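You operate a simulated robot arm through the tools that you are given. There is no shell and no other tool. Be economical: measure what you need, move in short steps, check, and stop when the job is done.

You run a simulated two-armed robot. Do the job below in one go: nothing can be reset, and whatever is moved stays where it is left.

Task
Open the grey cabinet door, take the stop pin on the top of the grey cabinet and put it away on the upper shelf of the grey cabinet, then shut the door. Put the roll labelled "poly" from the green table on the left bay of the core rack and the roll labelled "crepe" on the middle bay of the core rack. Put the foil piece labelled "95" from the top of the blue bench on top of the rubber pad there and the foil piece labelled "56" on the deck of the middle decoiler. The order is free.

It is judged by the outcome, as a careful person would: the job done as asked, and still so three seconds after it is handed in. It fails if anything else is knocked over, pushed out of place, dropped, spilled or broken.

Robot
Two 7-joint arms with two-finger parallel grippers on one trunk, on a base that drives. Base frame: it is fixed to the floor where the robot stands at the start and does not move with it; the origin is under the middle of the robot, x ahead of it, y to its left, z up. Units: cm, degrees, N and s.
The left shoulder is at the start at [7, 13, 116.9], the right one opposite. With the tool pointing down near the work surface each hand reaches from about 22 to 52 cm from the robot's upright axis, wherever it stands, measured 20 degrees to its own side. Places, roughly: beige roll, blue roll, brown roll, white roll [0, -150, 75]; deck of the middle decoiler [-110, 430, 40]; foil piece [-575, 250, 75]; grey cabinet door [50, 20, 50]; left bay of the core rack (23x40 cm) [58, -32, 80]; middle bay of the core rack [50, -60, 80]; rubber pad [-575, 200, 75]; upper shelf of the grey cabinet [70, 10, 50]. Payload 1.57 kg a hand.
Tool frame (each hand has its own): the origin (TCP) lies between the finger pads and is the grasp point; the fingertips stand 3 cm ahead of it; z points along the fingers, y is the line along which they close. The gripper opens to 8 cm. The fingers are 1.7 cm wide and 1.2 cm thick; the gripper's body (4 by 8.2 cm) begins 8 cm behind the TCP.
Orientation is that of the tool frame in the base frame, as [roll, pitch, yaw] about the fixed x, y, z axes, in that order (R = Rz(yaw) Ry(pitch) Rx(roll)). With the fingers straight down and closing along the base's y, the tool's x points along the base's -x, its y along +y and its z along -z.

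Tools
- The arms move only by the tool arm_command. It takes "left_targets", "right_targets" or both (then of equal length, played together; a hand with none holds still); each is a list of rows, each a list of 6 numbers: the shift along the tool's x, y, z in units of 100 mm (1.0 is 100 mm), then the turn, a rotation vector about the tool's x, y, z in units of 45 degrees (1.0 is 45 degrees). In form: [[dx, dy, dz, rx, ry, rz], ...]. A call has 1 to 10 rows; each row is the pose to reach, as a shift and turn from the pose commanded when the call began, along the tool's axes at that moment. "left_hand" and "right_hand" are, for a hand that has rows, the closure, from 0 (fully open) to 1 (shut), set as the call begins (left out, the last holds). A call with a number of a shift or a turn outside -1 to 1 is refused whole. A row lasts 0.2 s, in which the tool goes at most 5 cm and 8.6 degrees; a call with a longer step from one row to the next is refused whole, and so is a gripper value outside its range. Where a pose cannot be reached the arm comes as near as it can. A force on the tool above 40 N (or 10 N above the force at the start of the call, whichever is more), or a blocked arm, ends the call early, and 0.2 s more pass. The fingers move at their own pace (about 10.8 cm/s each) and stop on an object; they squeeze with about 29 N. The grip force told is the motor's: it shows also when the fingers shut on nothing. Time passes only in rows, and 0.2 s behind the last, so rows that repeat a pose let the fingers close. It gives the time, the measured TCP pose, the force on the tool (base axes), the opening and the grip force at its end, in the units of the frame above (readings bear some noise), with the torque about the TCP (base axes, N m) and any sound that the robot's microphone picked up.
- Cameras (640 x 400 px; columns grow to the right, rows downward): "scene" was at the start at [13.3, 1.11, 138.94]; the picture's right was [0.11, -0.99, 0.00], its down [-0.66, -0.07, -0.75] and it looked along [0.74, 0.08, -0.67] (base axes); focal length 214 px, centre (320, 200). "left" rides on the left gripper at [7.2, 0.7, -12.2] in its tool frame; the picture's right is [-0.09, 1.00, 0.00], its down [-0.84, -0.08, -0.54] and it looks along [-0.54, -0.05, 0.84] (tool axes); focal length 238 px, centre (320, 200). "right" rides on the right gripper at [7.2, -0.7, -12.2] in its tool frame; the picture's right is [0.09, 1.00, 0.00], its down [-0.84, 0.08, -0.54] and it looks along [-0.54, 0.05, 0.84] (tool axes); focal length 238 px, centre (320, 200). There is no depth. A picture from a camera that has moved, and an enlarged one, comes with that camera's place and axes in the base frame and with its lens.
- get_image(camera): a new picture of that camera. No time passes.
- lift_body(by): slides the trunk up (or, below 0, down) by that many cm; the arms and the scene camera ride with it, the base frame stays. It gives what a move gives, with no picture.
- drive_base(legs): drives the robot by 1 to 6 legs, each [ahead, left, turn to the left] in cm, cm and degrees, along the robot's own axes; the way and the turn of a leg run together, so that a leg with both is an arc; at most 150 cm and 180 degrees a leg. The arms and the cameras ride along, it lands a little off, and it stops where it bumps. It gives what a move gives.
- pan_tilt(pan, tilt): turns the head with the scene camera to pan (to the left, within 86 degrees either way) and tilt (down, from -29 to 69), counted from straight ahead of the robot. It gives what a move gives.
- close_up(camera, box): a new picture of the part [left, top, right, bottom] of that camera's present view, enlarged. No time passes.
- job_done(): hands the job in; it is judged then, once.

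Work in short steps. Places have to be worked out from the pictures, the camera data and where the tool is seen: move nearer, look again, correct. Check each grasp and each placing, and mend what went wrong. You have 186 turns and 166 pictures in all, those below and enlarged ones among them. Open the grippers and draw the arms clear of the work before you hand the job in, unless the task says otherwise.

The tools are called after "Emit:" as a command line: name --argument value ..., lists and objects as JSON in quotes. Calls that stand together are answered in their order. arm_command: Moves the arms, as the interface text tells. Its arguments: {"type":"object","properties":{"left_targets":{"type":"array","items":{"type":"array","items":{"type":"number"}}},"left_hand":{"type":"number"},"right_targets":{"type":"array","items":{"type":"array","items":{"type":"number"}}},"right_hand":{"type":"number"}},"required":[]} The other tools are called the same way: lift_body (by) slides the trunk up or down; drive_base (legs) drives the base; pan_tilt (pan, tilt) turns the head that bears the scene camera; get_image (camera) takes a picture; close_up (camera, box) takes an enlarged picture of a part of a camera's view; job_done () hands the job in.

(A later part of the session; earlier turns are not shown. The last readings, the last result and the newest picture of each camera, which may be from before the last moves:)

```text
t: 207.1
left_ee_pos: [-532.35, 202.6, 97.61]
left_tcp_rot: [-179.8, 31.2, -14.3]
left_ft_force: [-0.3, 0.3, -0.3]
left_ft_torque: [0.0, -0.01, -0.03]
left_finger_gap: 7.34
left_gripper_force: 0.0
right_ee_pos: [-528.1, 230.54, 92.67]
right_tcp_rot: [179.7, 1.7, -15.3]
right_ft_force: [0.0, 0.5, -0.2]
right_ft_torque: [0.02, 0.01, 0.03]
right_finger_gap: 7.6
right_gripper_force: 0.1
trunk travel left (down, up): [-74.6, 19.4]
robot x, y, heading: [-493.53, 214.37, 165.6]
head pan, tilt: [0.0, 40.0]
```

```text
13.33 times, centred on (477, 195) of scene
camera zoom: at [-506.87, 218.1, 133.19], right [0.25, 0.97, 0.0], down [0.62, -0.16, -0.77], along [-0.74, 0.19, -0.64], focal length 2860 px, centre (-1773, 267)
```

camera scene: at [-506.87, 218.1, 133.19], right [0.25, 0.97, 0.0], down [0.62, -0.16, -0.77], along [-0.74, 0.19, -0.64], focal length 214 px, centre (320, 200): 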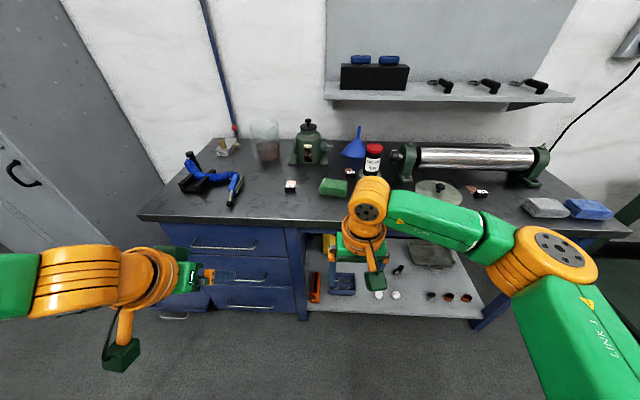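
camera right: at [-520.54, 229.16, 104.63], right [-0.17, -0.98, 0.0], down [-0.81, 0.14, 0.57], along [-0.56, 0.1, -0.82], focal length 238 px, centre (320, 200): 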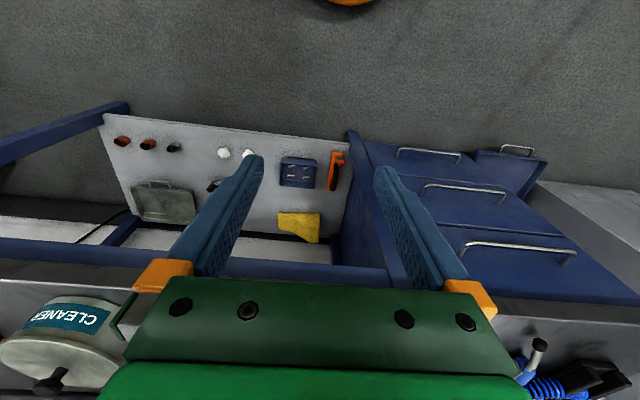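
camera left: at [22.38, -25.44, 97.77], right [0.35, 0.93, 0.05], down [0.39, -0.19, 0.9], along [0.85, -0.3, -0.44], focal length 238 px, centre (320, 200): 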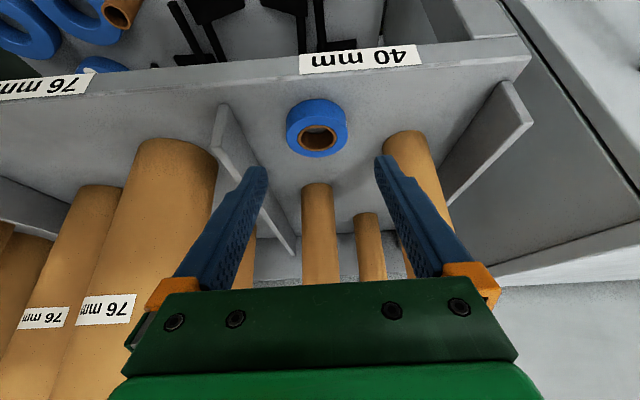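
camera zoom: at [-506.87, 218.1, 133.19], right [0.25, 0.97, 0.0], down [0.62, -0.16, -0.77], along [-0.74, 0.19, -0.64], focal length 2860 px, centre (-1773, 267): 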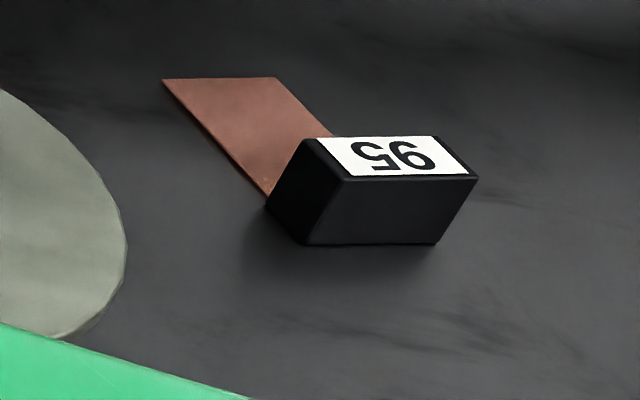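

The far-side orientation means the left piece (−571, 223) reads "56" and the right piece (−551, 289) "95"; I'll recheck from the hand camera. Now looking for the rubber pad.

Emit:
close_up --camera "scene" --box '[130, 120, 290, 240]'

Emit:
get_image --camera "left"

```text
3.33 times, centred on (210, 180) of scene
camera zoom: at [-506.87, 218.1, 133.19], right [0.25, 0.97, 0.0], down [0.62, -0.16, -0.77], along [-0.74, 0.19, -0.64], focal length 715 px, centre (687, 267)
```

zoom: 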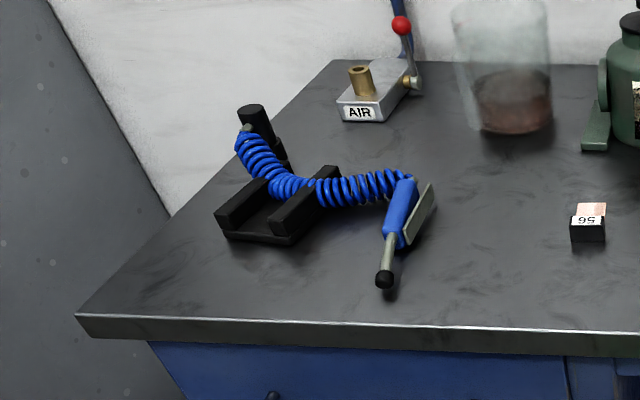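

```text
58 pictures are left
camera left: at [-520.53, 198.93, 104.19], right [-0.32, -0.94, 0.05], down [-0.4, 0.18, 0.9], along [-0.86, 0.27, -0.44], focal length 238 px, centre (320, 200)
```

left: 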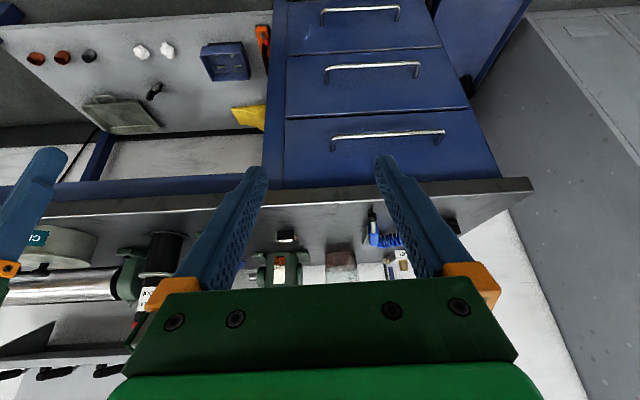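

No pad on the left side. Driving back 25 and right 45 to see the area hidden by the right arm.

Emit:
drive_base --legs '[[-25, 0, -2], [0, -45, 0]]'

Emit:
lift_body --by 12

Emit:
get_image --camera "scene"

```text
t: 211.3
left_ee_pos: [-496.35, 240.62, 97.47]
left_tcp_rot: [-179.8, 31.2, -15.0]
left_ft_force: [-0.1, -0.3, 0.2]
left_ft_torque: [-0.02, -0.02, -0.01]
left_finger_gap: 7.39
left_gripper_force: 0.1
right_ee_pos: [-491.72, 268.37, 92.62]
right_tcp_rot: [179.6, 1.7, -16.0]
right_ft_force: [-0.1, -0.1, 0.6]
right_ft_torque: [0.0, 0.03, -0.03]
right_finger_gap: 7.58
right_gripper_force: 0.2
trunk travel left (down, up): [-74.6, 19.4]
robot x, y, heading: [-457.63, 252.24, 164.7]
head pan, tilt: [0.0, 40.0]
```

```text
t: 212.8
left_ee_pos: [-496.43, 240.71, 109.4]
left_tcp_rot: [-179.9, 31.3, -15.2]
left_ft_force: [0.2, -0.5, 0.6]
left_ft_torque: [0.01, 0.02, 0.02]
left_finger_gap: 7.38
left_gripper_force: 0.1
right_ee_pos: [-491.66, 268.52, 104.57]
right_tcp_rot: [179.7, 1.7, -16.0]
right_ft_force: [-0.1, -0.9, 0.7]
right_ft_torque: [0.0, -0.02, -0.03]
right_finger_gap: 7.63
right_gripper_force: 0.1
trunk travel left (down, up): [-86.6, 7.4]
robot x, y, heading: [-457.81, 252.48, 164.7]
head pan, tilt: [0.0, 40.0]
```

```text
57 pictures are left
camera scene: at [-470.69, 255.8, 145.18], right [0.26, 0.96, 0.0], down [0.62, -0.17, -0.77], along [-0.74, 0.2, -0.64], focal length 214 px, centre (320, 200)
```

scene: 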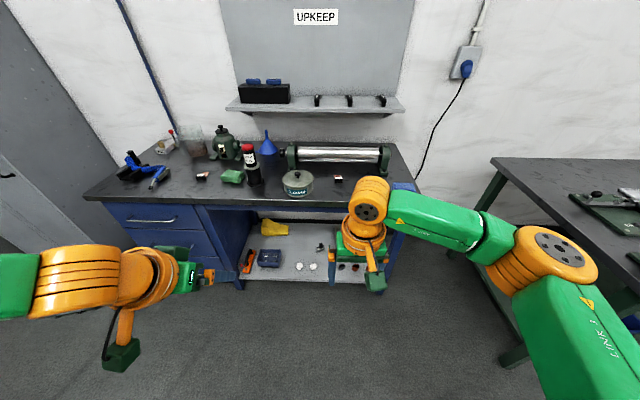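

Emit:
close_up --camera "scene" --box '[180, 120, 440, 230]'

```text
2.46 times, centred on (310, 175) of scene
camera zoom: at [-470.69, 255.8, 145.18], right [0.26, 0.96, 0.0], down [0.62, -0.17, -0.77], along [-0.74, 0.2, -0.64], focal length 528 px, centre (345, 262)
```

zoom: 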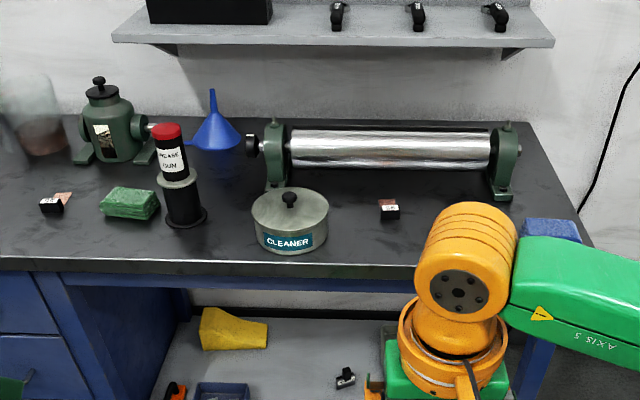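

I can't see an obvious pad yet. Moving left 75 to inspect the bench's left half around (−575, 200) closely.

Emit:
drive_base --legs '[[0, 75, -1], [25, 0, 0]]'

Emit:
pan_tilt --pan 0 --tilt 45

Emit:
get_image --camera "scene"

```text
t: 218.2
left_ee_pos: [-540.71, 177.23, 109.58]
left_tcp_rot: [-179.9, 31.2, -16.4]
left_ft_force: [-0.3, -0.1, -0.4]
left_ft_torque: [-0.02, 0.01, 0.01]
left_finger_gap: 7.34
left_gripper_force: 0.1
right_ee_pos: [-535.47, 204.85, 104.82]
right_tcp_rot: [179.8, 1.8, -17.2]
right_ft_force: [-0.3, 0.1, -0.5]
right_ft_torque: [0.0, 0.01, -0.01]
right_finger_gap: 7.58
right_gripper_force: 0.0
trunk travel left (down, up): [-86.6, 7.4]
robot x, y, heading: [-501.86, 188.05, 163.4]
head pan, tilt: [0.0, 40.0]
```

```text
t: 218.9
left_ee_pos: [-540.83, 177.3, 109.52]
left_tcp_rot: [-180.0, 31.2, -16.3]
left_ft_force: [0.9, 0.1, -0.1]
left_ft_torque: [-0.02, 0.07, -0.02]
left_finger_gap: 7.37
left_gripper_force: 0.0
right_ee_pos: [-535.69, 204.84, 104.64]
right_tcp_rot: [179.7, 1.7, -17.2]
right_ft_force: [-0.7, -0.2, -0.2]
right_ft_torque: [0.0, 0.01, -0.03]
right_finger_gap: 7.61
right_gripper_force: 0.1
trunk travel left (down, up): [-86.6, 7.4]
robot x, y, heading: [-502.21, 188.01, 163.7]
head pan, tilt: [0.0, 45.0]
```

```text
55 pictures are left
camera scene: at [-514.57, 191.69, 144.47], right [0.28, 0.96, 0.0], down [0.68, -0.2, -0.71], along [-0.68, 0.2, -0.71], focal length 214 px, centre (320, 200)
```

scene: 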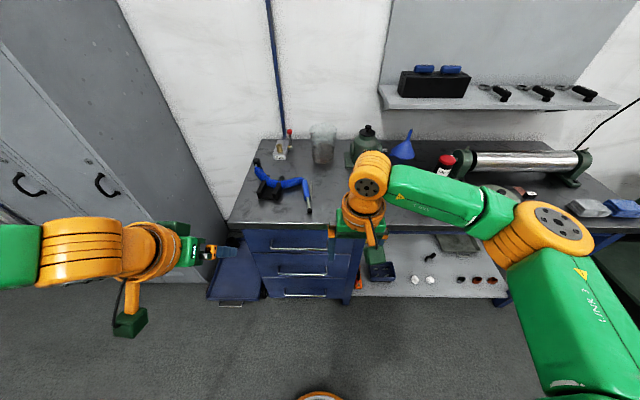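

Emit:
close_up --camera "scene" --box '[220, 120, 350, 230]'

Emit:
close_up --camera "scene" --box '[450, 140, 640, 250]'

```text
3.64 times, centred on (285, 175) of scene
camera zoom: at [-514.57, 191.69, 144.47], right [0.28, 0.96, 0.0], down [0.68, -0.2, -0.71], along [-0.68, 0.2, -0.71], focal length 780 px, centre (447, 291)
```

zoom: 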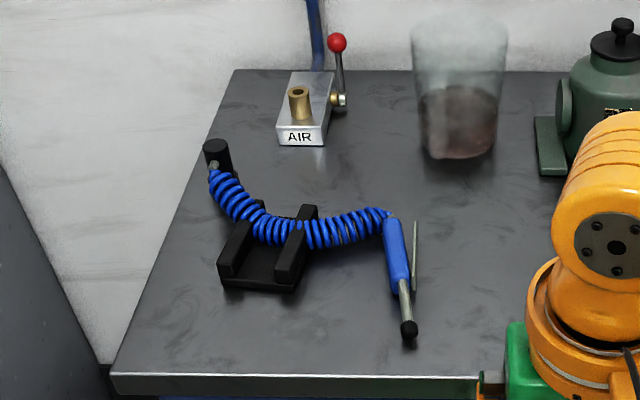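

```text
3.37 times, centred on (545, 195) of scene
camera zoom: at [-514.57, 191.69, 144.47], right [0.28, 0.96, 0.0], down [0.68, -0.2, -0.71], along [-0.68, 0.2, -0.71], focal length 722 px, centre (-438, 217)
```

zoom: 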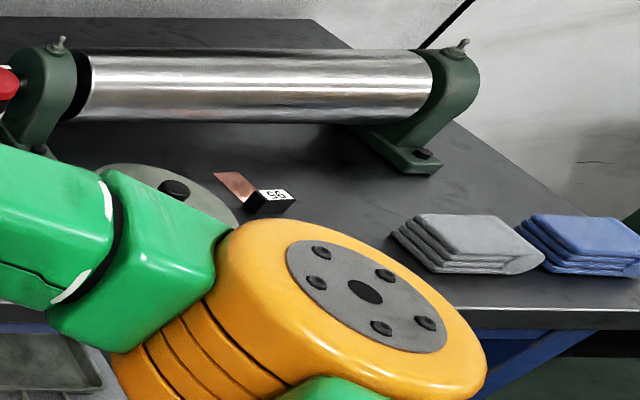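

The black item here is a hose cradle, not a pad. I'll go to the right end of the bench to inspect the remaining hidden area (and piece 95).

Emit:
drive_base --legs '[[-8, 0, 0], [0, -105, 1]]'

Emit:
get_image --camera "scene"

Emit:
close_up --camera "scene" --box '[140, 120, 340, 240]'

```text
t: 224.9
left_ee_pos: [-504.28, 274.92, 109.38]
left_tcp_rot: [-179.8, 31.1, -15.6]
left_ft_force: [-0.7, -0.4, 0.2]
left_ft_torque: [0.04, -0.03, -0.01]
left_finger_gap: 7.37
left_gripper_force: 0.0
right_ee_pos: [-499.39, 302.71, 104.71]
right_tcp_rot: [179.7, 1.7, -16.6]
right_ft_force: [-0.5, -1.0, 0.6]
right_ft_torque: [-0.03, 0.02, 0.0]
right_finger_gap: 7.59
right_gripper_force: 0.1
trunk travel left (down, up): [-86.6, 7.4]
robot x, y, heading: [-465.58, 285.82, 164.1]
head pan, tilt: [0.0, 45.0]
```

```text
52 pictures are left
camera scene: at [-478.09, 289.66, 144.46], right [0.27, 0.96, 0.0], down [0.68, -0.19, -0.71], along [-0.68, 0.19, -0.71], focal length 214 px, centre (320, 200)
```

scene: 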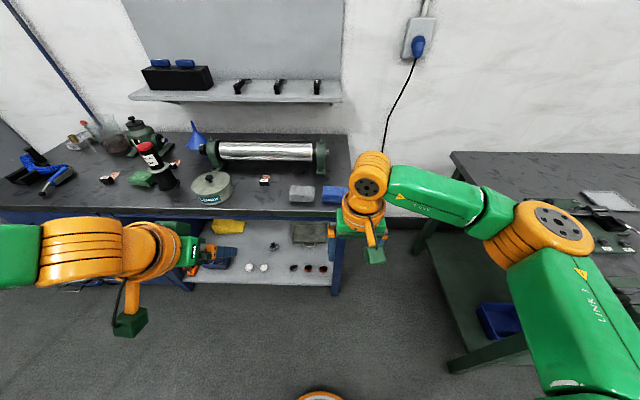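

```text
3.20 times, centred on (240, 180) of scene
camera zoom: at [-478.09, 289.66, 144.46], right [0.27, 0.96, 0.0], down [0.68, -0.19, -0.71], along [-0.68, 0.19, -0.71], focal length 686 px, centre (576, 264)
```

zoom: 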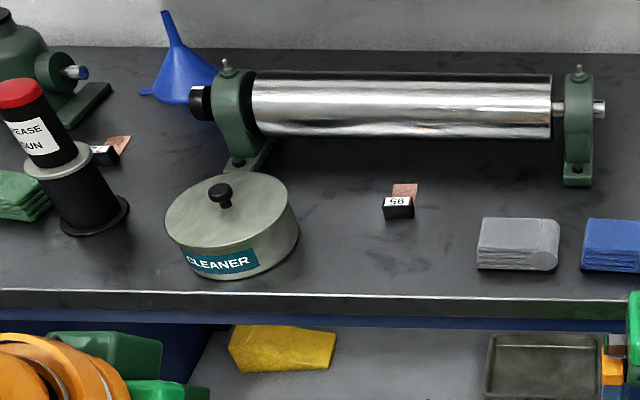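

Remaining candidates are the green, grey and blue slabs; zooming into each.

Emit:
close_up --camera "scene" --box '[280, 178, 350, 212]'

Emit:
close_up --camera "scene" --box '[90, 150, 190, 200]'

```text
9.14 times, centred on (315, 195) of scene
camera zoom: at [-478.09, 289.66, 144.46], right [0.27, 0.96, 0.0], down [0.68, -0.19, -0.71], along [-0.68, 0.19, -0.71], focal length 1961 px, centre (366, 246)
```

zoom: 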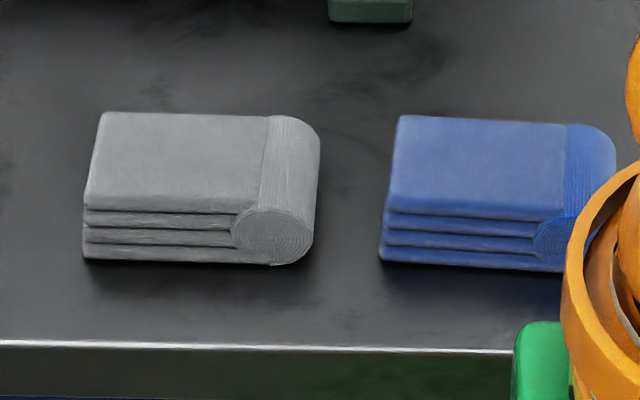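

```text
6.40 times, centred on (140, 175) of scene
camera zoom: at [-478.09, 289.66, 144.46], right [0.27, 0.96, 0.0], down [0.68, -0.19, -0.71], along [-0.68, 0.19, -0.71], focal length 1373 px, centre (1472, 360)
```

zoom: 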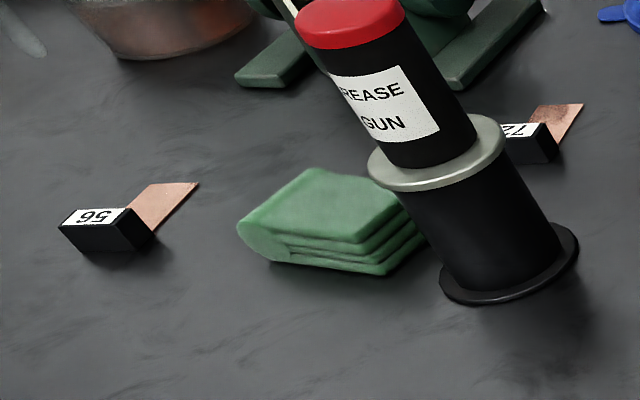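

Those are folded cloths. Zooming other stretches of the bench from this angle for a dark pad.

Emit:
close_up --camera "scene" --box '[0, 110, 130, 220]'

Emit:
close_up --camera "scene" --box '[150, 125, 230, 185]'

```text
3.64 times, centred on (65, 165) of scene
camera zoom: at [-478.09, 289.66, 144.46], right [0.27, 0.96, 0.0], down [0.68, -0.19, -0.71], along [-0.68, 0.19, -0.71], focal length 780 px, centre (1247, 327)
```

zoom: 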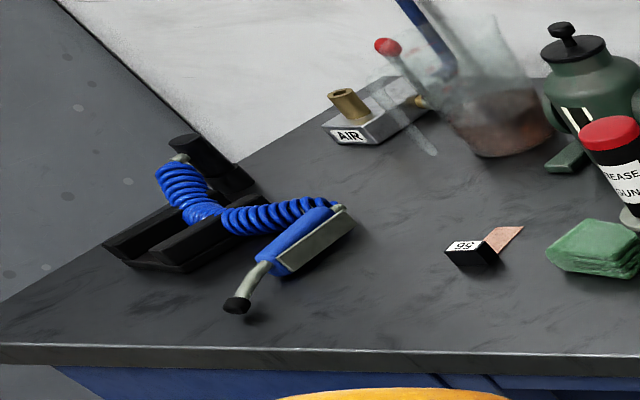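

```text
6.67 times, centred on (190, 155) of scene
camera zoom: at [-478.09, 289.66, 144.46], right [0.27, 0.96, 0.0], down [0.68, -0.19, -0.71], along [-0.68, 0.19, -0.71], focal length 1430 px, centre (1187, 500)
```

zoom: 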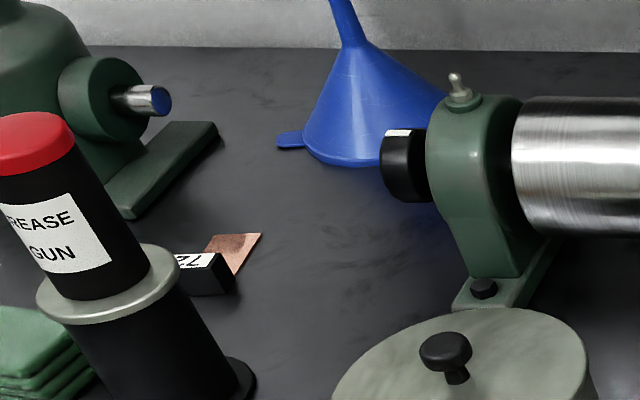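

Rounded hints were accurate so far, so the pad should be within ~12 cm of (−575, 200), next to the air gun – I'll inspect that closely later. First I'll take piece 95 from here: tuck the left hand, then drive so the right hand comes over it.

Emit:
arm_command --left_targets '[[0.07, 0, -0.18, 0, 0.14, 0], [0.14, 0, -0.36, 0, 0.28, 0], [0.21, 0, -0.54, 0, 0.42, 0], [0.28, 0, -0.72, 0, 0.56, 0], [0.37, 0, -0.93, 0, 0.69, 0]]'

Emit:
drive_base --legs '[[0, 30, -0.8], [33, 0, 0]]'

Emit:
get_image --camera "right"

```text
t: 226.2
left_ee_pos: [-496.33, 272.62, 115.63]
left_tcp_rot: [-179.8, 0.0, -15.7]
left_ft_force: [-0.4, 0.3, -0.6]
left_ft_torque: [0.0, -0.01, -0.01]
left_finger_gap: 7.37
left_gripper_force: 0.1
right_ee_pos: [-499.23, 302.56, 104.63]
right_tcp_rot: [179.7, 1.6, -16.6]
right_ft_force: [1.7, 0.5, 0.5]
right_ft_torque: [0.03, 0.0, 0.0]
right_finger_gap: 7.58
right_gripper_force: 0.1
trunk travel left (down, up): [-86.6, 7.4]
robot x, y, heading: [-465.3, 285.95, 164.4]
head pan, tilt: [0.0, 45.0]
```

```text
t: 230.1
left_ee_pos: [-537.61, 252.37, 115.55]
left_tcp_rot: [-179.8, 0.3, -16.5]
left_ft_force: [1.0, 0.2, -0.1]
left_ft_torque: [0.02, 0.02, 0.01]
left_finger_gap: 7.36
left_gripper_force: 0.0
right_ee_pos: [-539.86, 282.6, 104.85]
right_tcp_rot: [179.7, 1.9, -17.3]
right_ft_force: [-0.3, 0.6, -0.2]
right_ft_torque: [0.01, -0.04, -0.02]
right_finger_gap: 7.63
right_gripper_force: 0.1
trunk travel left (down, up): [-86.6, 7.4]
robot x, y, heading: [-506.5, 265.8, 163.5]
head pan, tilt: [0.0, 45.0]
```

```text
46 pictures are left
camera right: at [-532.38, 281.01, 116.68], right [-0.21, -0.98, 0.0], down [-0.8, 0.17, 0.57], along [-0.56, 0.12, -0.82], focal length 238 px, centre (320, 200)
```

right: 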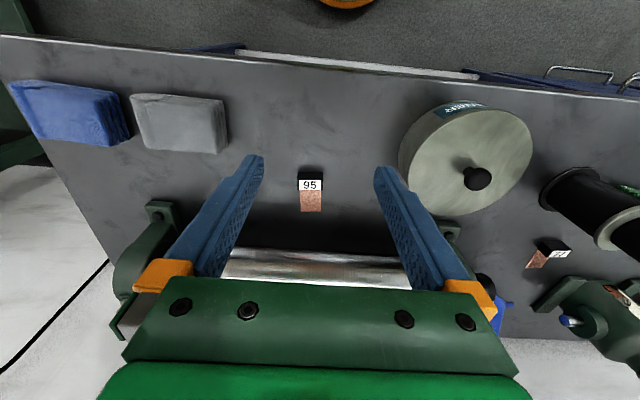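

The hand camera shows "95" upright – confirmed. It's 8.7 cm ahead. Tilting 20° for reach and moving to a pre-grasp.

Emit:
arm_command --right_targets '[[-0.15, -0.01, 0.2, 0, -0.12, 0], [-0.3, -0.02, 0.4, 0, -0.24, 0], [-0.45, -0.04, 0.65, 0, -0.36, 0], [-0.58, -0.05, 0.88, 0, -0.45, 0], [-0.58, -0.05, 0.88, 0, -0.45, 0]]' --right_hand 0

Emit:
get_image --camera "right"

```text
t: 231.3
left_ee_pos: [-537.63, 252.52, 115.55]
left_tcp_rot: [-179.9, 0.3, -16.5]
left_ft_force: [-0.6, -0.7, -0.6]
left_ft_torque: [-0.01, 0.03, 0.02]
left_finger_gap: 7.37
left_gripper_force: 0.2
right_ee_pos: [-545.6, 284.99, 96.22]
right_tcp_rot: [179.6, 22.0, -17.4]
right_ft_force: [-0.7, -1.0, 0.3]
right_ft_torque: [0.02, -0.01, -0.03]
right_finger_gap: 8.0
right_gripper_force: 0.1
trunk travel left (down, up): [-86.6, 7.4]
robot x, y, heading: [-506.27, 265.68, 163.6]
head pan, tilt: [0.0, 45.0]
```

```text
45 pictures are left
camera right: at [-534.66, 282.33, 104.72], right [-0.21, -0.98, -0.03], down [-0.57, 0.1, 0.82], along [-0.79, 0.19, -0.58], focal length 238 px, centre (320, 200)
```

right: 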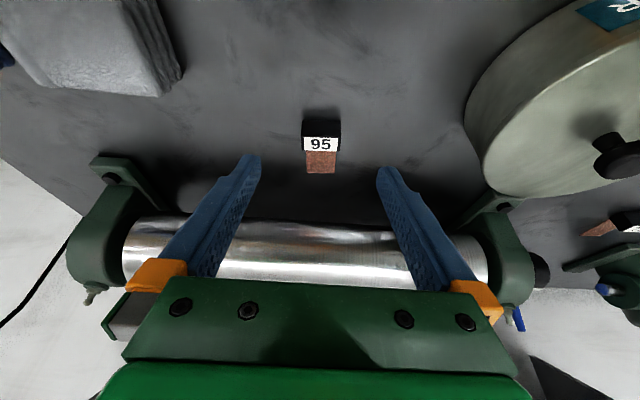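

Block top at z≈90.4, centred between the fingers. Lowering straight down ~4.6 cm in steps.

Emit:
arm_command --right_targets '[[0.03, 0, 0.12, 0, 0, 0], [0.07, 0, 0.25, 0, 0, 0], [0.1, 0, 0.36, 0, 0, 0], [0.126, 0, 0.445, 0, 0, 0]]'

Emit:
get_image --camera "right"

```text
t: 232.3
left_ee_pos: [-537.77, 252.6, 115.52]
left_tcp_rot: [-179.9, 0.0, -16.5]
left_ft_force: [-0.3, -0.2, -0.8]
left_ft_torque: [0.04, -0.03, 0.0]
left_finger_gap: 7.35
left_gripper_force: 0.0
right_ee_pos: [-546.21, 285.16, 91.31]
right_tcp_rot: [179.6, 21.9, -17.4]
right_ft_force: [0.7, -0.4, 0.0]
right_ft_torque: [-0.04, 0.0, -0.01]
right_finger_gap: 7.99
right_gripper_force: 0.0
trunk travel left (down, up): [-86.6, 7.4]
robot x, y, heading: [-505.9, 265.42, 163.3]
head pan, tilt: [0.0, 45.0]
```

```text
44 pictures are left
camera right: at [-535.23, 282.4, 99.98], right [-0.21, -0.98, -0.03], down [-0.57, 0.1, 0.82], along [-0.79, 0.19, -0.58], focal length 238 px, centre (320, 200)
```

right: 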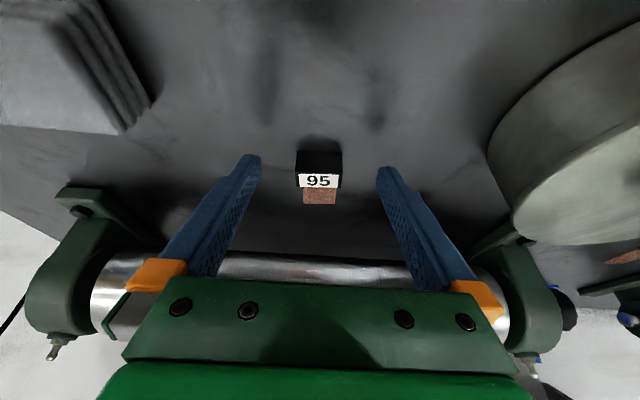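

Refined: block top z≈88.4, about 1.3 cm further ahead. Moving ahead and down a little more.

Emit:
arm_command --right_targets '[[-0.06, 0, 0.07, 0, 0, 0], [-0.06, 0, 0.12, 0, 0, 0], [-0.057, 0, 0.17, 0, 0, 0], [-0.057, 0, 0.21, 0, 0, 0]]'

Emit:
get_image --camera "right"

```text
t: 233.3
left_ee_pos: [-537.64, 252.59, 115.55]
left_tcp_rot: [-179.9, 0.1, -16.5]
left_ft_force: [0.1, -0.2, 0.1]
left_ft_torque: [-0.03, 0.01, -0.04]
left_finger_gap: 7.35
left_gripper_force: 0.0
right_ee_pos: [-547.5, 285.37, 89.76]
right_tcp_rot: [179.6, 21.8, -17.4]
right_ft_force: [-0.2, 0.1, 0.8]
right_ft_torque: [-0.01, -0.01, 0.02]
right_finger_gap: 8.02
right_gripper_force: 0.1
trunk travel left (down, up): [-86.6, 7.4]
robot x, y, heading: [-506.4, 265.69, 163.4]
head pan, tilt: [0.0, 45.0]
```

```text
43 pictures are left
camera right: at [-536.53, 282.74, 98.26], right [-0.21, -0.98, -0.03], down [-0.57, 0.1, 0.82], along [-0.79, 0.19, -0.58], focal length 238 px, centre (320, 200)
```

right: 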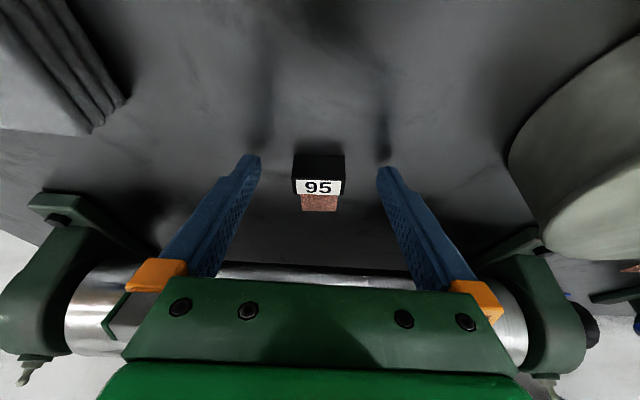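

Fingertips are close to the bench beside the block. Closing.

Emit:
arm_command --right_targets '[[-0.02, 0, 0.03, 0, 0, 0], [-0.02, 0, 0.03, 0, 0, 0], [-0.02, 0, 0.03, 0, 0, 0], [-0.02, 0, 0.03, 0, 0, 0]]' --right_hand 1

Emit:
arm_command --right_targets '[[-0.1, 0, -0.28, 0, 0, 0], [-0.2, 0, -0.55, 0, 0, 0], [-0.3, 0, -0.8, 0, 0, 0]]'

Emit:
get_image --camera "right"

```text
t: 234.3
left_ee_pos: [-537.78, 252.55, 115.67]
left_tcp_rot: [-179.8, 0.2, -16.5]
left_ft_force: [0.3, 0.6, 0.6]
left_ft_torque: [-0.02, 0.0, -0.04]
left_finger_gap: 7.37
left_gripper_force: 0.0
right_ee_pos: [-547.78, 285.58, 89.49]
right_tcp_rot: [179.6, 22.1, -17.5]
right_ft_force: [-0.3, 0.2, 2.7]
right_ft_torque: [0.06, -0.01, -0.03]
right_finger_gap: 3.53
right_gripper_force: 29.6
trunk travel left (down, up): [-86.6, 7.4]
robot x, y, heading: [-506.21, 265.2, 163.5]
head pan, tilt: [0.0, 45.0]
```

```text
t: 235.1
left_ee_pos: [-537.56, 252.59, 115.52]
left_tcp_rot: [-179.8, 0.1, -16.5]
left_ft_force: [0.2, 0.2, -0.2]
left_ft_torque: [0.06, 0.03, 0.03]
left_finger_gap: 7.36
left_gripper_force: 0.0
right_ee_pos: [-547.48, 285.66, 98.12]
right_tcp_rot: [179.6, 21.9, -17.4]
right_ft_force: [0.0, 0.4, 0.1]
right_ft_torque: [0.01, -0.03, -0.01]
right_finger_gap: 3.54
right_gripper_force: 29.1
trunk travel left (down, up): [-86.6, 7.4]
robot x, y, heading: [-506.09, 265.53, 163.5]
head pan, tilt: [0.0, 45.0]
```

```text
42 pictures are left
camera right: at [-536.56, 282.91, 106.76], right [-0.21, -0.98, -0.03], down [-0.57, 0.1, 0.82], along [-0.79, 0.19, -0.58], focal length 238 px, centre (320, 200)
```

right: 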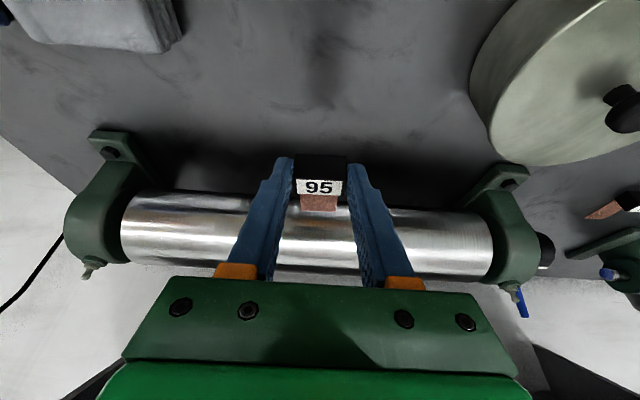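

Piece 95 is held. Backing off, moving left 80, and inspecting the area around (−575, 200).

Emit:
drive_base --legs '[[-22, 0, 0], [0, 80, -1]]'

Emit:
pan_tilt --pan 0 --tilt 40

Emit:
close_up --camera "scene" --box '[170, 110, 350, 240]'

Emit:
get_image --camera "left"

```text
t: 240.7
left_ee_pos: [-542.37, 170.06, 115.53]
left_tcp_rot: [-179.8, 0.1, -18.5]
left_ft_force: [0.1, 0.6, -0.8]
left_ft_torque: [0.0, 0.04, 0.0]
left_finger_gap: 7.37
left_gripper_force: 0.0
right_ee_pos: [-551.08, 203.5, 98.19]
right_tcp_rot: [179.7, 22.0, -19.6]
right_ft_force: [-0.3, -0.2, -0.5]
right_ft_torque: [-0.05, -0.05, -0.01]
right_finger_gap: 3.48
right_gripper_force: 29.0
trunk travel left (down, up): [-86.6, 7.4]
robot x, y, heading: [-510.65, 181.77, 161.5]
head pan, tilt: [0.0, 45.0]
```

```text
t: 241.3
left_ee_pos: [-542.23, 169.93, 115.57]
left_tcp_rot: [-179.9, 0.1, -18.4]
left_ft_force: [-0.6, 0.6, 0.2]
left_ft_torque: [-0.03, -0.02, -0.03]
left_finger_gap: 7.36
left_gripper_force: 0.0
right_ee_pos: [-551.16, 203.37, 98.1]
right_tcp_rot: [179.6, 22.0, -19.5]
right_ft_force: [0.5, -0.6, 0.6]
right_ft_torque: [0.0, 0.03, -0.02]
right_finger_gap: 3.49
right_gripper_force: 29.4
trunk travel left (down, up): [-86.6, 7.4]
robot x, y, heading: [-510.96, 181.58, 161.1]
head pan, tilt: [0.0, 40.0]
```

```text
3.08 times, centred on (260, 175) of scene
camera zoom: at [-523.44, 186.37, 145.18], right [0.32, 0.95, 0.0], down [0.61, -0.21, -0.77], along [-0.73, 0.24, -0.64], focal length 660 px, centre (505, 277)
```

zoom: 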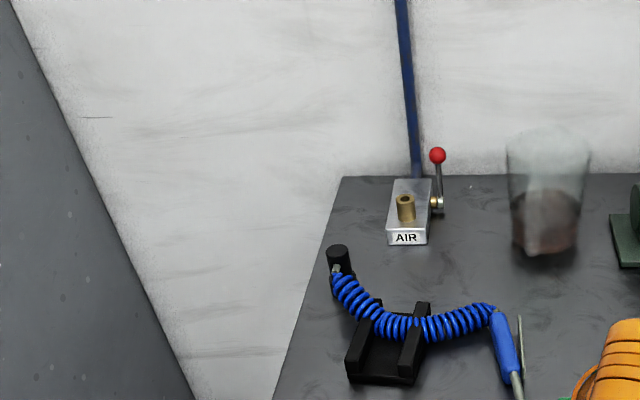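

```text
40 pictures are left
camera left: at [-535.8, 167.07, 127.7], right [-0.4, -0.91, 0.0], down [-0.77, 0.34, 0.54], along [-0.5, 0.22, -0.84], focal length 238 px, centre (320, 200)
```

left: 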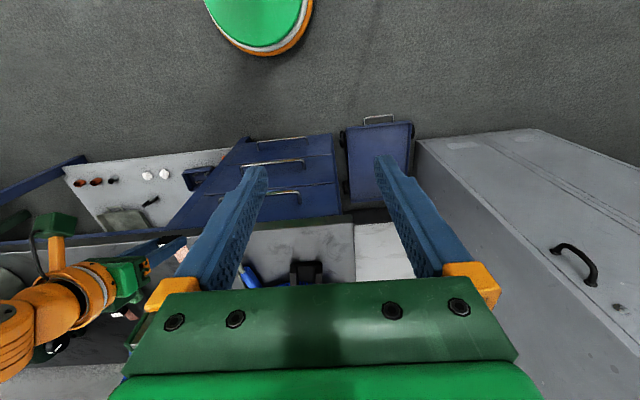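

Emit:
close_up --camera "scene" --box '[255, 170, 325, 240]'

```text
5.71 times, centred on (290, 205) of scene
camera zoom: at [-523.44, 186.37, 145.18], right [0.32, 0.95, 0.0], down [0.61, -0.21, -0.77], along [-0.73, 0.24, -0.64], focal length 1226 px, centre (491, 171)
```

zoom: 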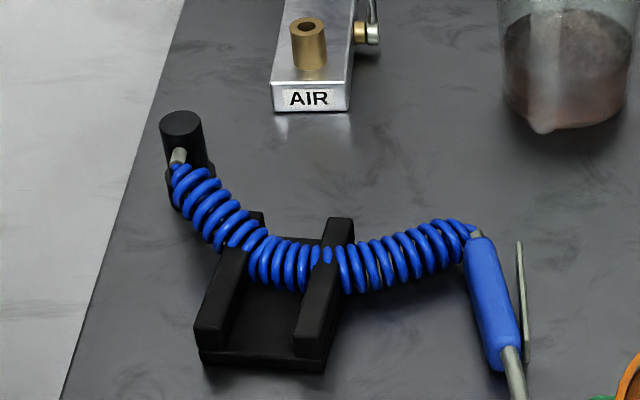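

Emit:
get_image --camera "right"

Emit:
get_image --camera "scene"

```text
38 pictures are left
camera right: at [-540.16, 200.36, 106.73], right [-0.25, -0.97, -0.03], down [-0.57, 0.12, 0.82], along [-0.79, 0.22, -0.58], focal length 238 px, centre (320, 200)
```

right: 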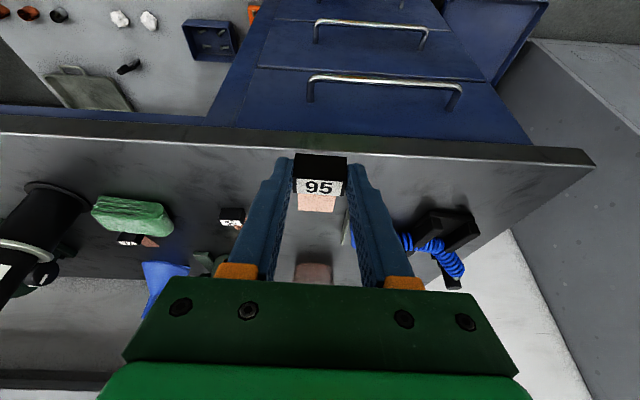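

```text
37 pictures are left
camera scene: at [-523.44, 186.37, 145.18], right [0.32, 0.95, 0.0], down [0.61, -0.21, -0.77], along [-0.73, 0.24, -0.64], focal length 214 px, centre (320, 200)
```

scene: 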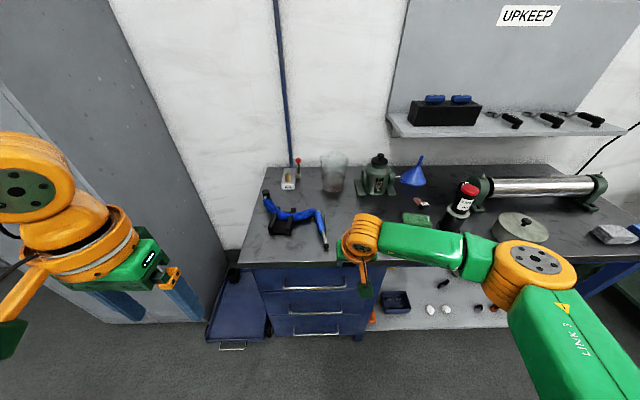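

Emit:
close_up --camera "right" --box '[340, 140, 600, 290]'

Emit:
close_up --camera "right" --box '[90, 140, 350, 290]'

```text
2.46 times, centred on (470, 215) of right
camera zoom: at [-540.16, 200.36, 106.73], right [-0.25, -0.97, -0.03], down [-0.57, 0.12, 0.82], along [-0.79, 0.22, -0.58], focal length 587 px, centre (-49, 163)
```

zoom: 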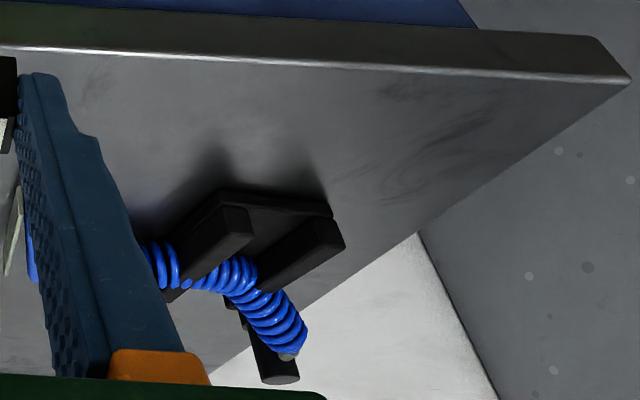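

```text
2.46 times, centred on (220, 215) of right
camera zoom: at [-540.16, 200.36, 106.73], right [-0.25, -0.97, -0.03], down [-0.57, 0.12, 0.82], along [-0.79, 0.22, -0.58], focal length 587 px, centre (566, 163)
```

zoom: 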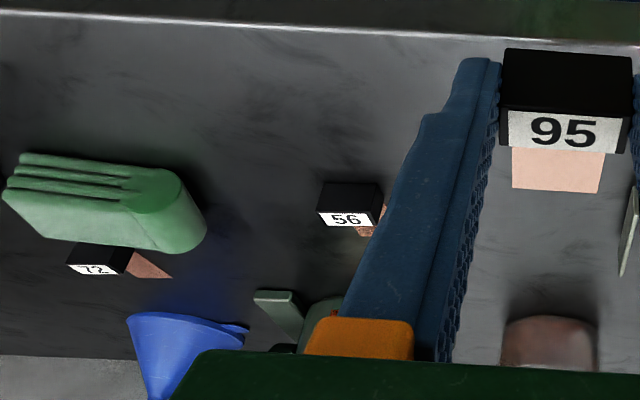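

Nothing else nearby; I'll drive ahead 12 cm to get a top-down view of the black item with the left hand camera.

Emit:
drive_base --legs '[[13, 0, 1.5]]'

Emit:
get_image --camera "left"

```text
t: 242.6
left_ee_pos: [-554.1, 173.03, 115.67]
left_tcp_rot: [-179.9, 0.4, -16.9]
left_ft_force: [0.3, -0.3, -0.8]
left_ft_torque: [-0.01, 0.0, -0.01]
left_finger_gap: 7.33
left_gripper_force: 0.0
right_ee_pos: [-563.74, 206.28, 98.24]
right_tcp_rot: [179.6, 22.1, -18.0]
right_ft_force: [0.7, -0.2, -0.6]
right_ft_torque: [-0.01, 0.0, -0.02]
right_finger_gap: 3.47
right_gripper_force: 29.0
trunk travel left (down, up): [-86.6, 7.4]
robot x, y, heading: [-522.86, 185.54, 163.0]
head pan, tilt: [0.0, 40.0]
```

```text
34 pictures are left
camera left: at [-547.48, 170.3, 127.76], right [-0.38, -0.93, 0.0], down [-0.78, 0.32, 0.55], along [-0.51, 0.21, -0.84], focal length 238 px, centre (320, 200)
```

left: 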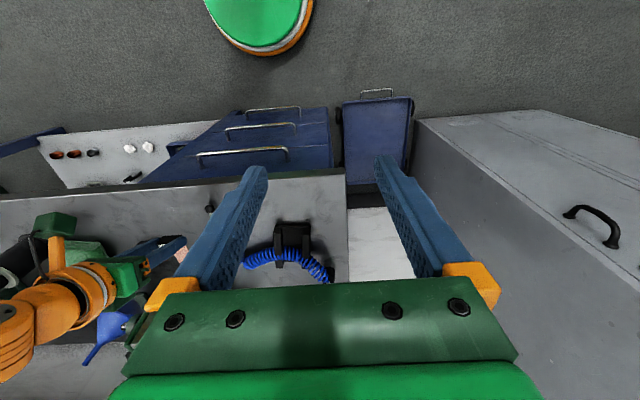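

Emit:
close_up --camera "left" --box '[190, 180, 370, 290]'

Emit:
get_image --camera "right"

```text
3.56 times, centred on (280, 235) of left
camera zoom: at [-547.48, 170.3, 127.76], right [-0.38, -0.93, 0.0], down [-0.78, 0.32, 0.55], along [-0.51, 0.21, -0.84], focal length 848 px, centre (462, 76)
```

zoom: 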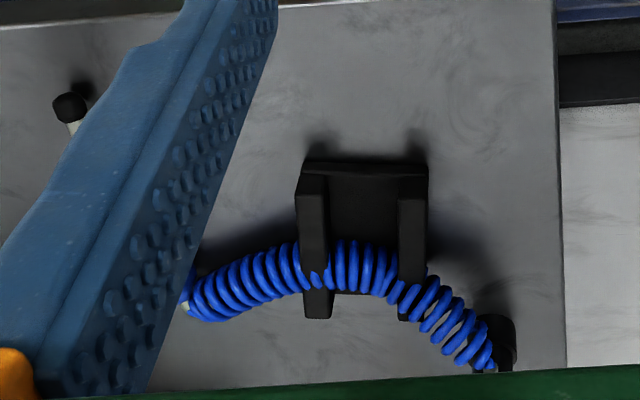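

```text
32 pictures are left
camera right: at [-552.79, 203.49, 106.84], right [-0.22, -0.97, -0.03], down [-0.57, 0.11, 0.82], along [-0.79, 0.2, -0.57], focal length 238 px, centre (320, 200)
```

right: 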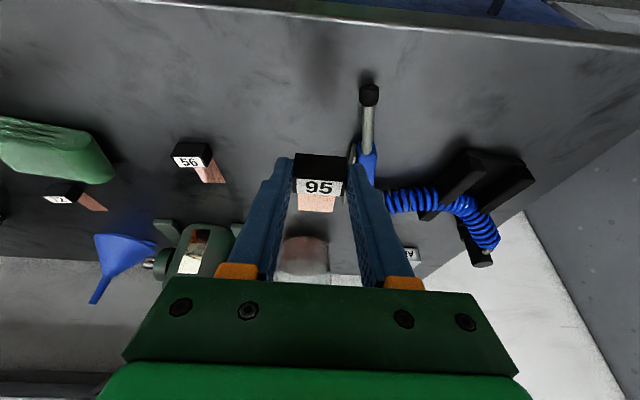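

Emit:
close_up --camera "right" --box '[260, 220, 360, 290]'

Emit:
close_up --camera "scene" --box '[310, 120, 400, 190]'

```text
5.71 times, centred on (310, 255) of right
camera zoom: at [-552.79, 203.49, 106.84], right [-0.22, -0.97, -0.03], down [-0.57, 0.11, 0.82], along [-0.79, 0.2, -0.57], focal length 1362 px, centre (377, -114)
```

zoom: 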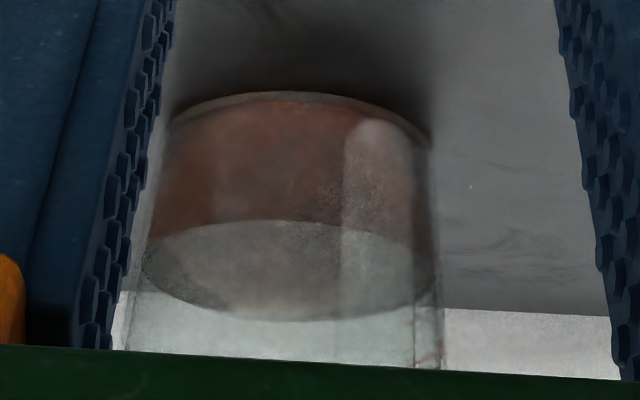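

```text
5.71 times, centred on (355, 155) of scene
camera zoom: at [-535.58, 189.91, 145.22], right [0.29, 0.96, 0.0], down [0.61, -0.19, -0.77], along [-0.73, 0.23, -0.64], focal length 1226 px, centre (120, 457)
```

zoom: 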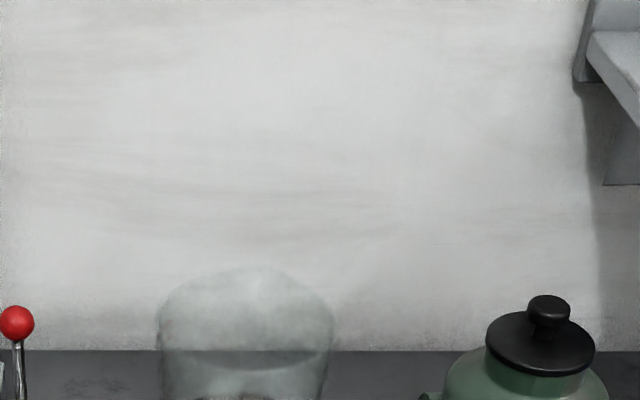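

I still see no separate pad. One more high overview: backing off 30 and raising the trunk.

Emit:
drive_base --legs '[[-30, -15, 0]]'

Emit:
pan_tilt --pan 0 --tilt 30

Emit:
close_up --camera "scene" --box '[190, 150, 450, 270]'

```text
t: 244.8
left_ee_pos: [-522.09, 179.19, 115.48]
left_tcp_rot: [-179.9, 0.1, -16.9]
left_ft_force: [-0.4, 0.0, 0.0]
left_ft_torque: [-0.01, -0.03, -0.05]
left_finger_gap: 7.35
left_gripper_force: 0.1
right_ee_pos: [-531.69, 212.34, 98.07]
right_tcp_rot: [179.7, 21.8, -17.9]
right_ft_force: [-0.9, 0.1, -0.4]
right_ft_torque: [0.01, -0.02, 0.02]
right_finger_gap: 3.48
right_gripper_force: 28.9
trunk travel left (down, up): [-86.6, 7.4]
robot x, y, heading: [-490.67, 191.91, 162.9]
head pan, tilt: [0.0, 40.0]
```

```text
t: 245.5
left_ee_pos: [-521.83, 179.07, 115.55]
left_tcp_rot: [-179.8, 0.1, -16.9]
left_ft_force: [-0.3, 0.2, 0.1]
left_ft_torque: [0.02, -0.01, -0.01]
left_finger_gap: 7.39
left_gripper_force: 0.1
right_ee_pos: [-531.47, 212.36, 98.16]
right_tcp_rot: [179.6, 21.9, -17.8]
right_ft_force: [-0.2, -0.1, -0.7]
right_ft_torque: [0.01, 0.0, 0.0]
right_finger_gap: 3.47
right_gripper_force: 29.4
trunk travel left (down, up): [-86.6, 7.4]
robot x, y, heading: [-490.35, 191.82, 163.3]
head pan, tilt: [0.0, 30.0]
```

```text
2.46 times, centred on (320, 210) of scene
camera zoom: at [-503.93, 196.2, 146.71], right [0.29, 0.96, 0.0], down [0.48, -0.15, -0.87], along [-0.83, 0.25, -0.5], focal length 528 px, centre (320, 175)
```

zoom: 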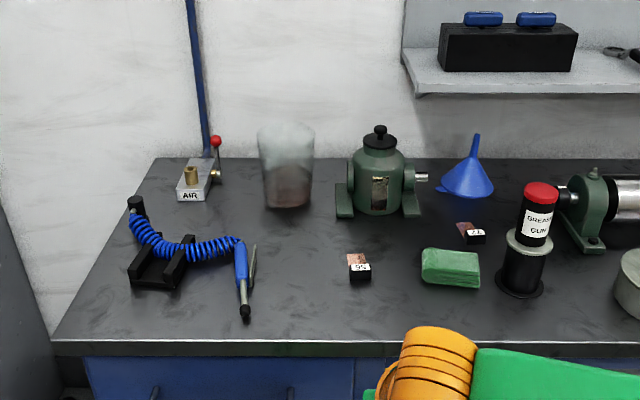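

Only the flat black base near (−579, 191) matches the given pad place, so I take it as the rubber pad. Pulling the left hand back to stay clear of the locker, then moving the right hand over that pad.

Emit:
arm_command --left_targets '[[0.2, -0.1, 0, 0, 0, 0], [0.4, -0.2, 0, 0, 0, 0], [0.6, -0.3, 0, 0, 0, 0], [0.8, -0.4, 0, 0, 0, 0]]'

Emit:
drive_base --legs '[[0, 33, 0], [27, 0, 0]]'

Emit:
get_image --camera "right"

```text
t: 246.5
left_ee_pos: [-512.92, 180.49, 115.51]
left_tcp_rot: [-179.8, 0.3, -17.0]
left_ft_force: [-0.6, -0.2, -0.5]
left_ft_torque: [-0.03, 0.01, 0.0]
left_finger_gap: 7.36
left_gripper_force: 0.1
right_ee_pos: [-531.46, 212.41, 98.21]
right_tcp_rot: [179.6, 22.0, -17.8]
right_ft_force: [0.5, -0.3, -0.1]
right_ft_torque: [-0.02, -0.02, 0.0]
right_finger_gap: 3.48
right_gripper_force: 29.3
trunk travel left (down, up): [-86.6, 7.4]
robot x, y, heading: [-490.03, 191.84, 162.9]
head pan, tilt: [0.0, 30.0]
```

```text
t: 250.2
left_ee_pos: [-548.88, 157.6, 115.54]
left_tcp_rot: [-179.9, 0.2, -17.7]
left_ft_force: [-0.8, -1.0, 0.1]
left_ft_torque: [-0.02, -0.01, 0.01]
left_finger_gap: 7.37
left_gripper_force: 0.2
right_ee_pos: [-566.86, 189.62, 98.17]
right_tcp_rot: [179.6, 22.1, -18.6]
right_ft_force: [0.5, -1.0, -0.2]
right_ft_torque: [0.02, -0.02, 0.01]
right_finger_gap: 3.48
right_gripper_force: 29.0
trunk travel left (down, up): [-86.6, 7.4]
robot x, y, heading: [-526.31, 168.49, 162.4]
head pan, tilt: [0.0, 30.0]
```

```text
28 pictures are left
camera right: at [-555.9, 186.6, 106.82], right [-0.23, -0.97, -0.03], down [-0.57, 0.11, 0.82], along [-0.79, 0.21, -0.58], focal length 238 px, centre (320, 200)
```

right: 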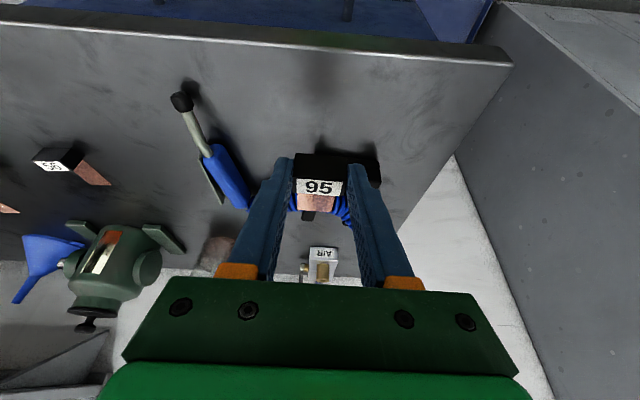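

The pad is just ahead and slightly left. Driving ahead 8 and left 3 to place the block over its front part.

Emit:
drive_base --legs '[[8, 2.8, 0]]'

Emit:
get_image --camera "right"

```text
t: 251.3
left_ee_pos: [-556.98, 157.34, 115.58]
left_tcp_rot: [180.0, 0.4, -17.6]
left_ft_force: [0.8, 0.1, 0.0]
left_ft_torque: [-0.02, 0.02, -0.02]
left_finger_gap: 7.35
left_gripper_force: 0.1
right_ee_pos: [-575.31, 189.38, 98.37]
right_tcp_rot: [179.5, 22.4, -18.6]
right_ft_force: [0.4, 0.1, 0.2]
right_ft_torque: [-0.01, 0.03, 0.01]
right_finger_gap: 3.5
right_gripper_force: 29.3
trunk travel left (down, up): [-86.6, 7.4]
robot x, y, heading: [-534.95, 168.29, 162.2]
head pan, tilt: [0.0, 30.0]
```

```text
27 pictures are left
camera right: at [-564.22, 186.43, 106.91], right [-0.23, -0.97, -0.03], down [-0.56, 0.11, 0.82], along [-0.79, 0.21, -0.57], focal length 238 px, centre (320, 200)
```

right: 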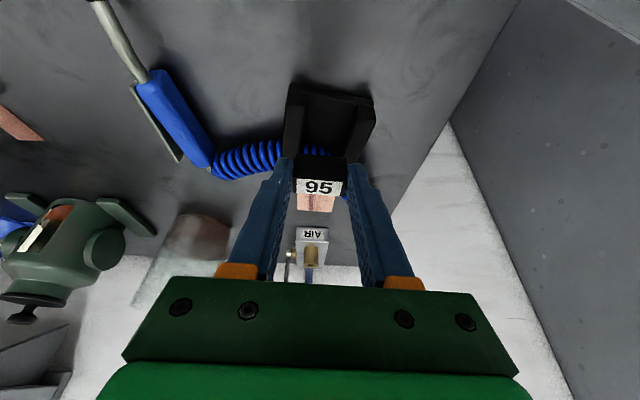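

The pad's front lip is at (−575.2, 188.7), its channel aligned with the hand. Shifting 0.5 left and lowering 4.5 cm.

Emit:
arm_command --right_targets '[[0.06, 0.05, 0.14, 0, 0, 0], [0.11, 0.05, 0.28, 0, 0, 0], [0.15, 0.05, 0.37, 0, 0, 0], [0.17, 0.05, 0.416, 0, 0, 0]]'

Emit:
get_image --camera "right"

```text
t: 252.3
left_ee_pos: [-557.6, 157.52, 115.45]
left_tcp_rot: [-179.9, 0.2, -17.6]
left_ft_force: [0.1, -0.1, -0.5]
left_ft_torque: [-0.01, 0.01, 0.0]
left_finger_gap: 7.35
left_gripper_force: 0.1
right_ee_pos: [-575.91, 188.75, 93.62]
right_tcp_rot: [179.7, 22.0, -18.5]
right_ft_force: [1.6, -0.2, -0.7]
right_ft_torque: [-0.02, -0.02, 0.0]
right_finger_gap: 3.49
right_gripper_force: 28.7
trunk travel left (down, up): [-86.6, 7.4]
robot x, y, heading: [-534.57, 168.68, 162.3]
head pan, tilt: [0.0, 30.0]
```

```text
26 pictures are left
camera right: at [-565.04, 185.87, 102.21], right [-0.23, -0.97, -0.03], down [-0.57, 0.11, 0.82], along [-0.79, 0.21, -0.58], focal length 238 px, centre (320, 200)
```

right: 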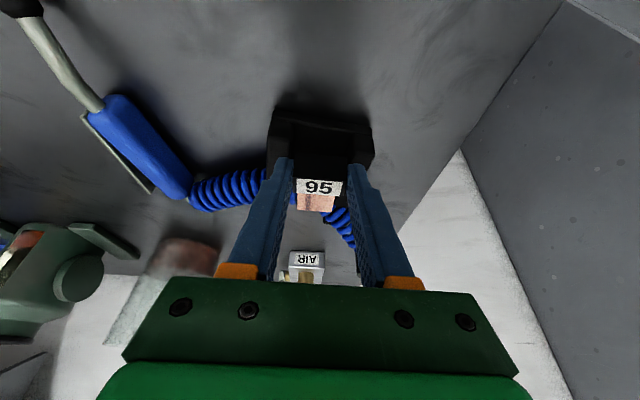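

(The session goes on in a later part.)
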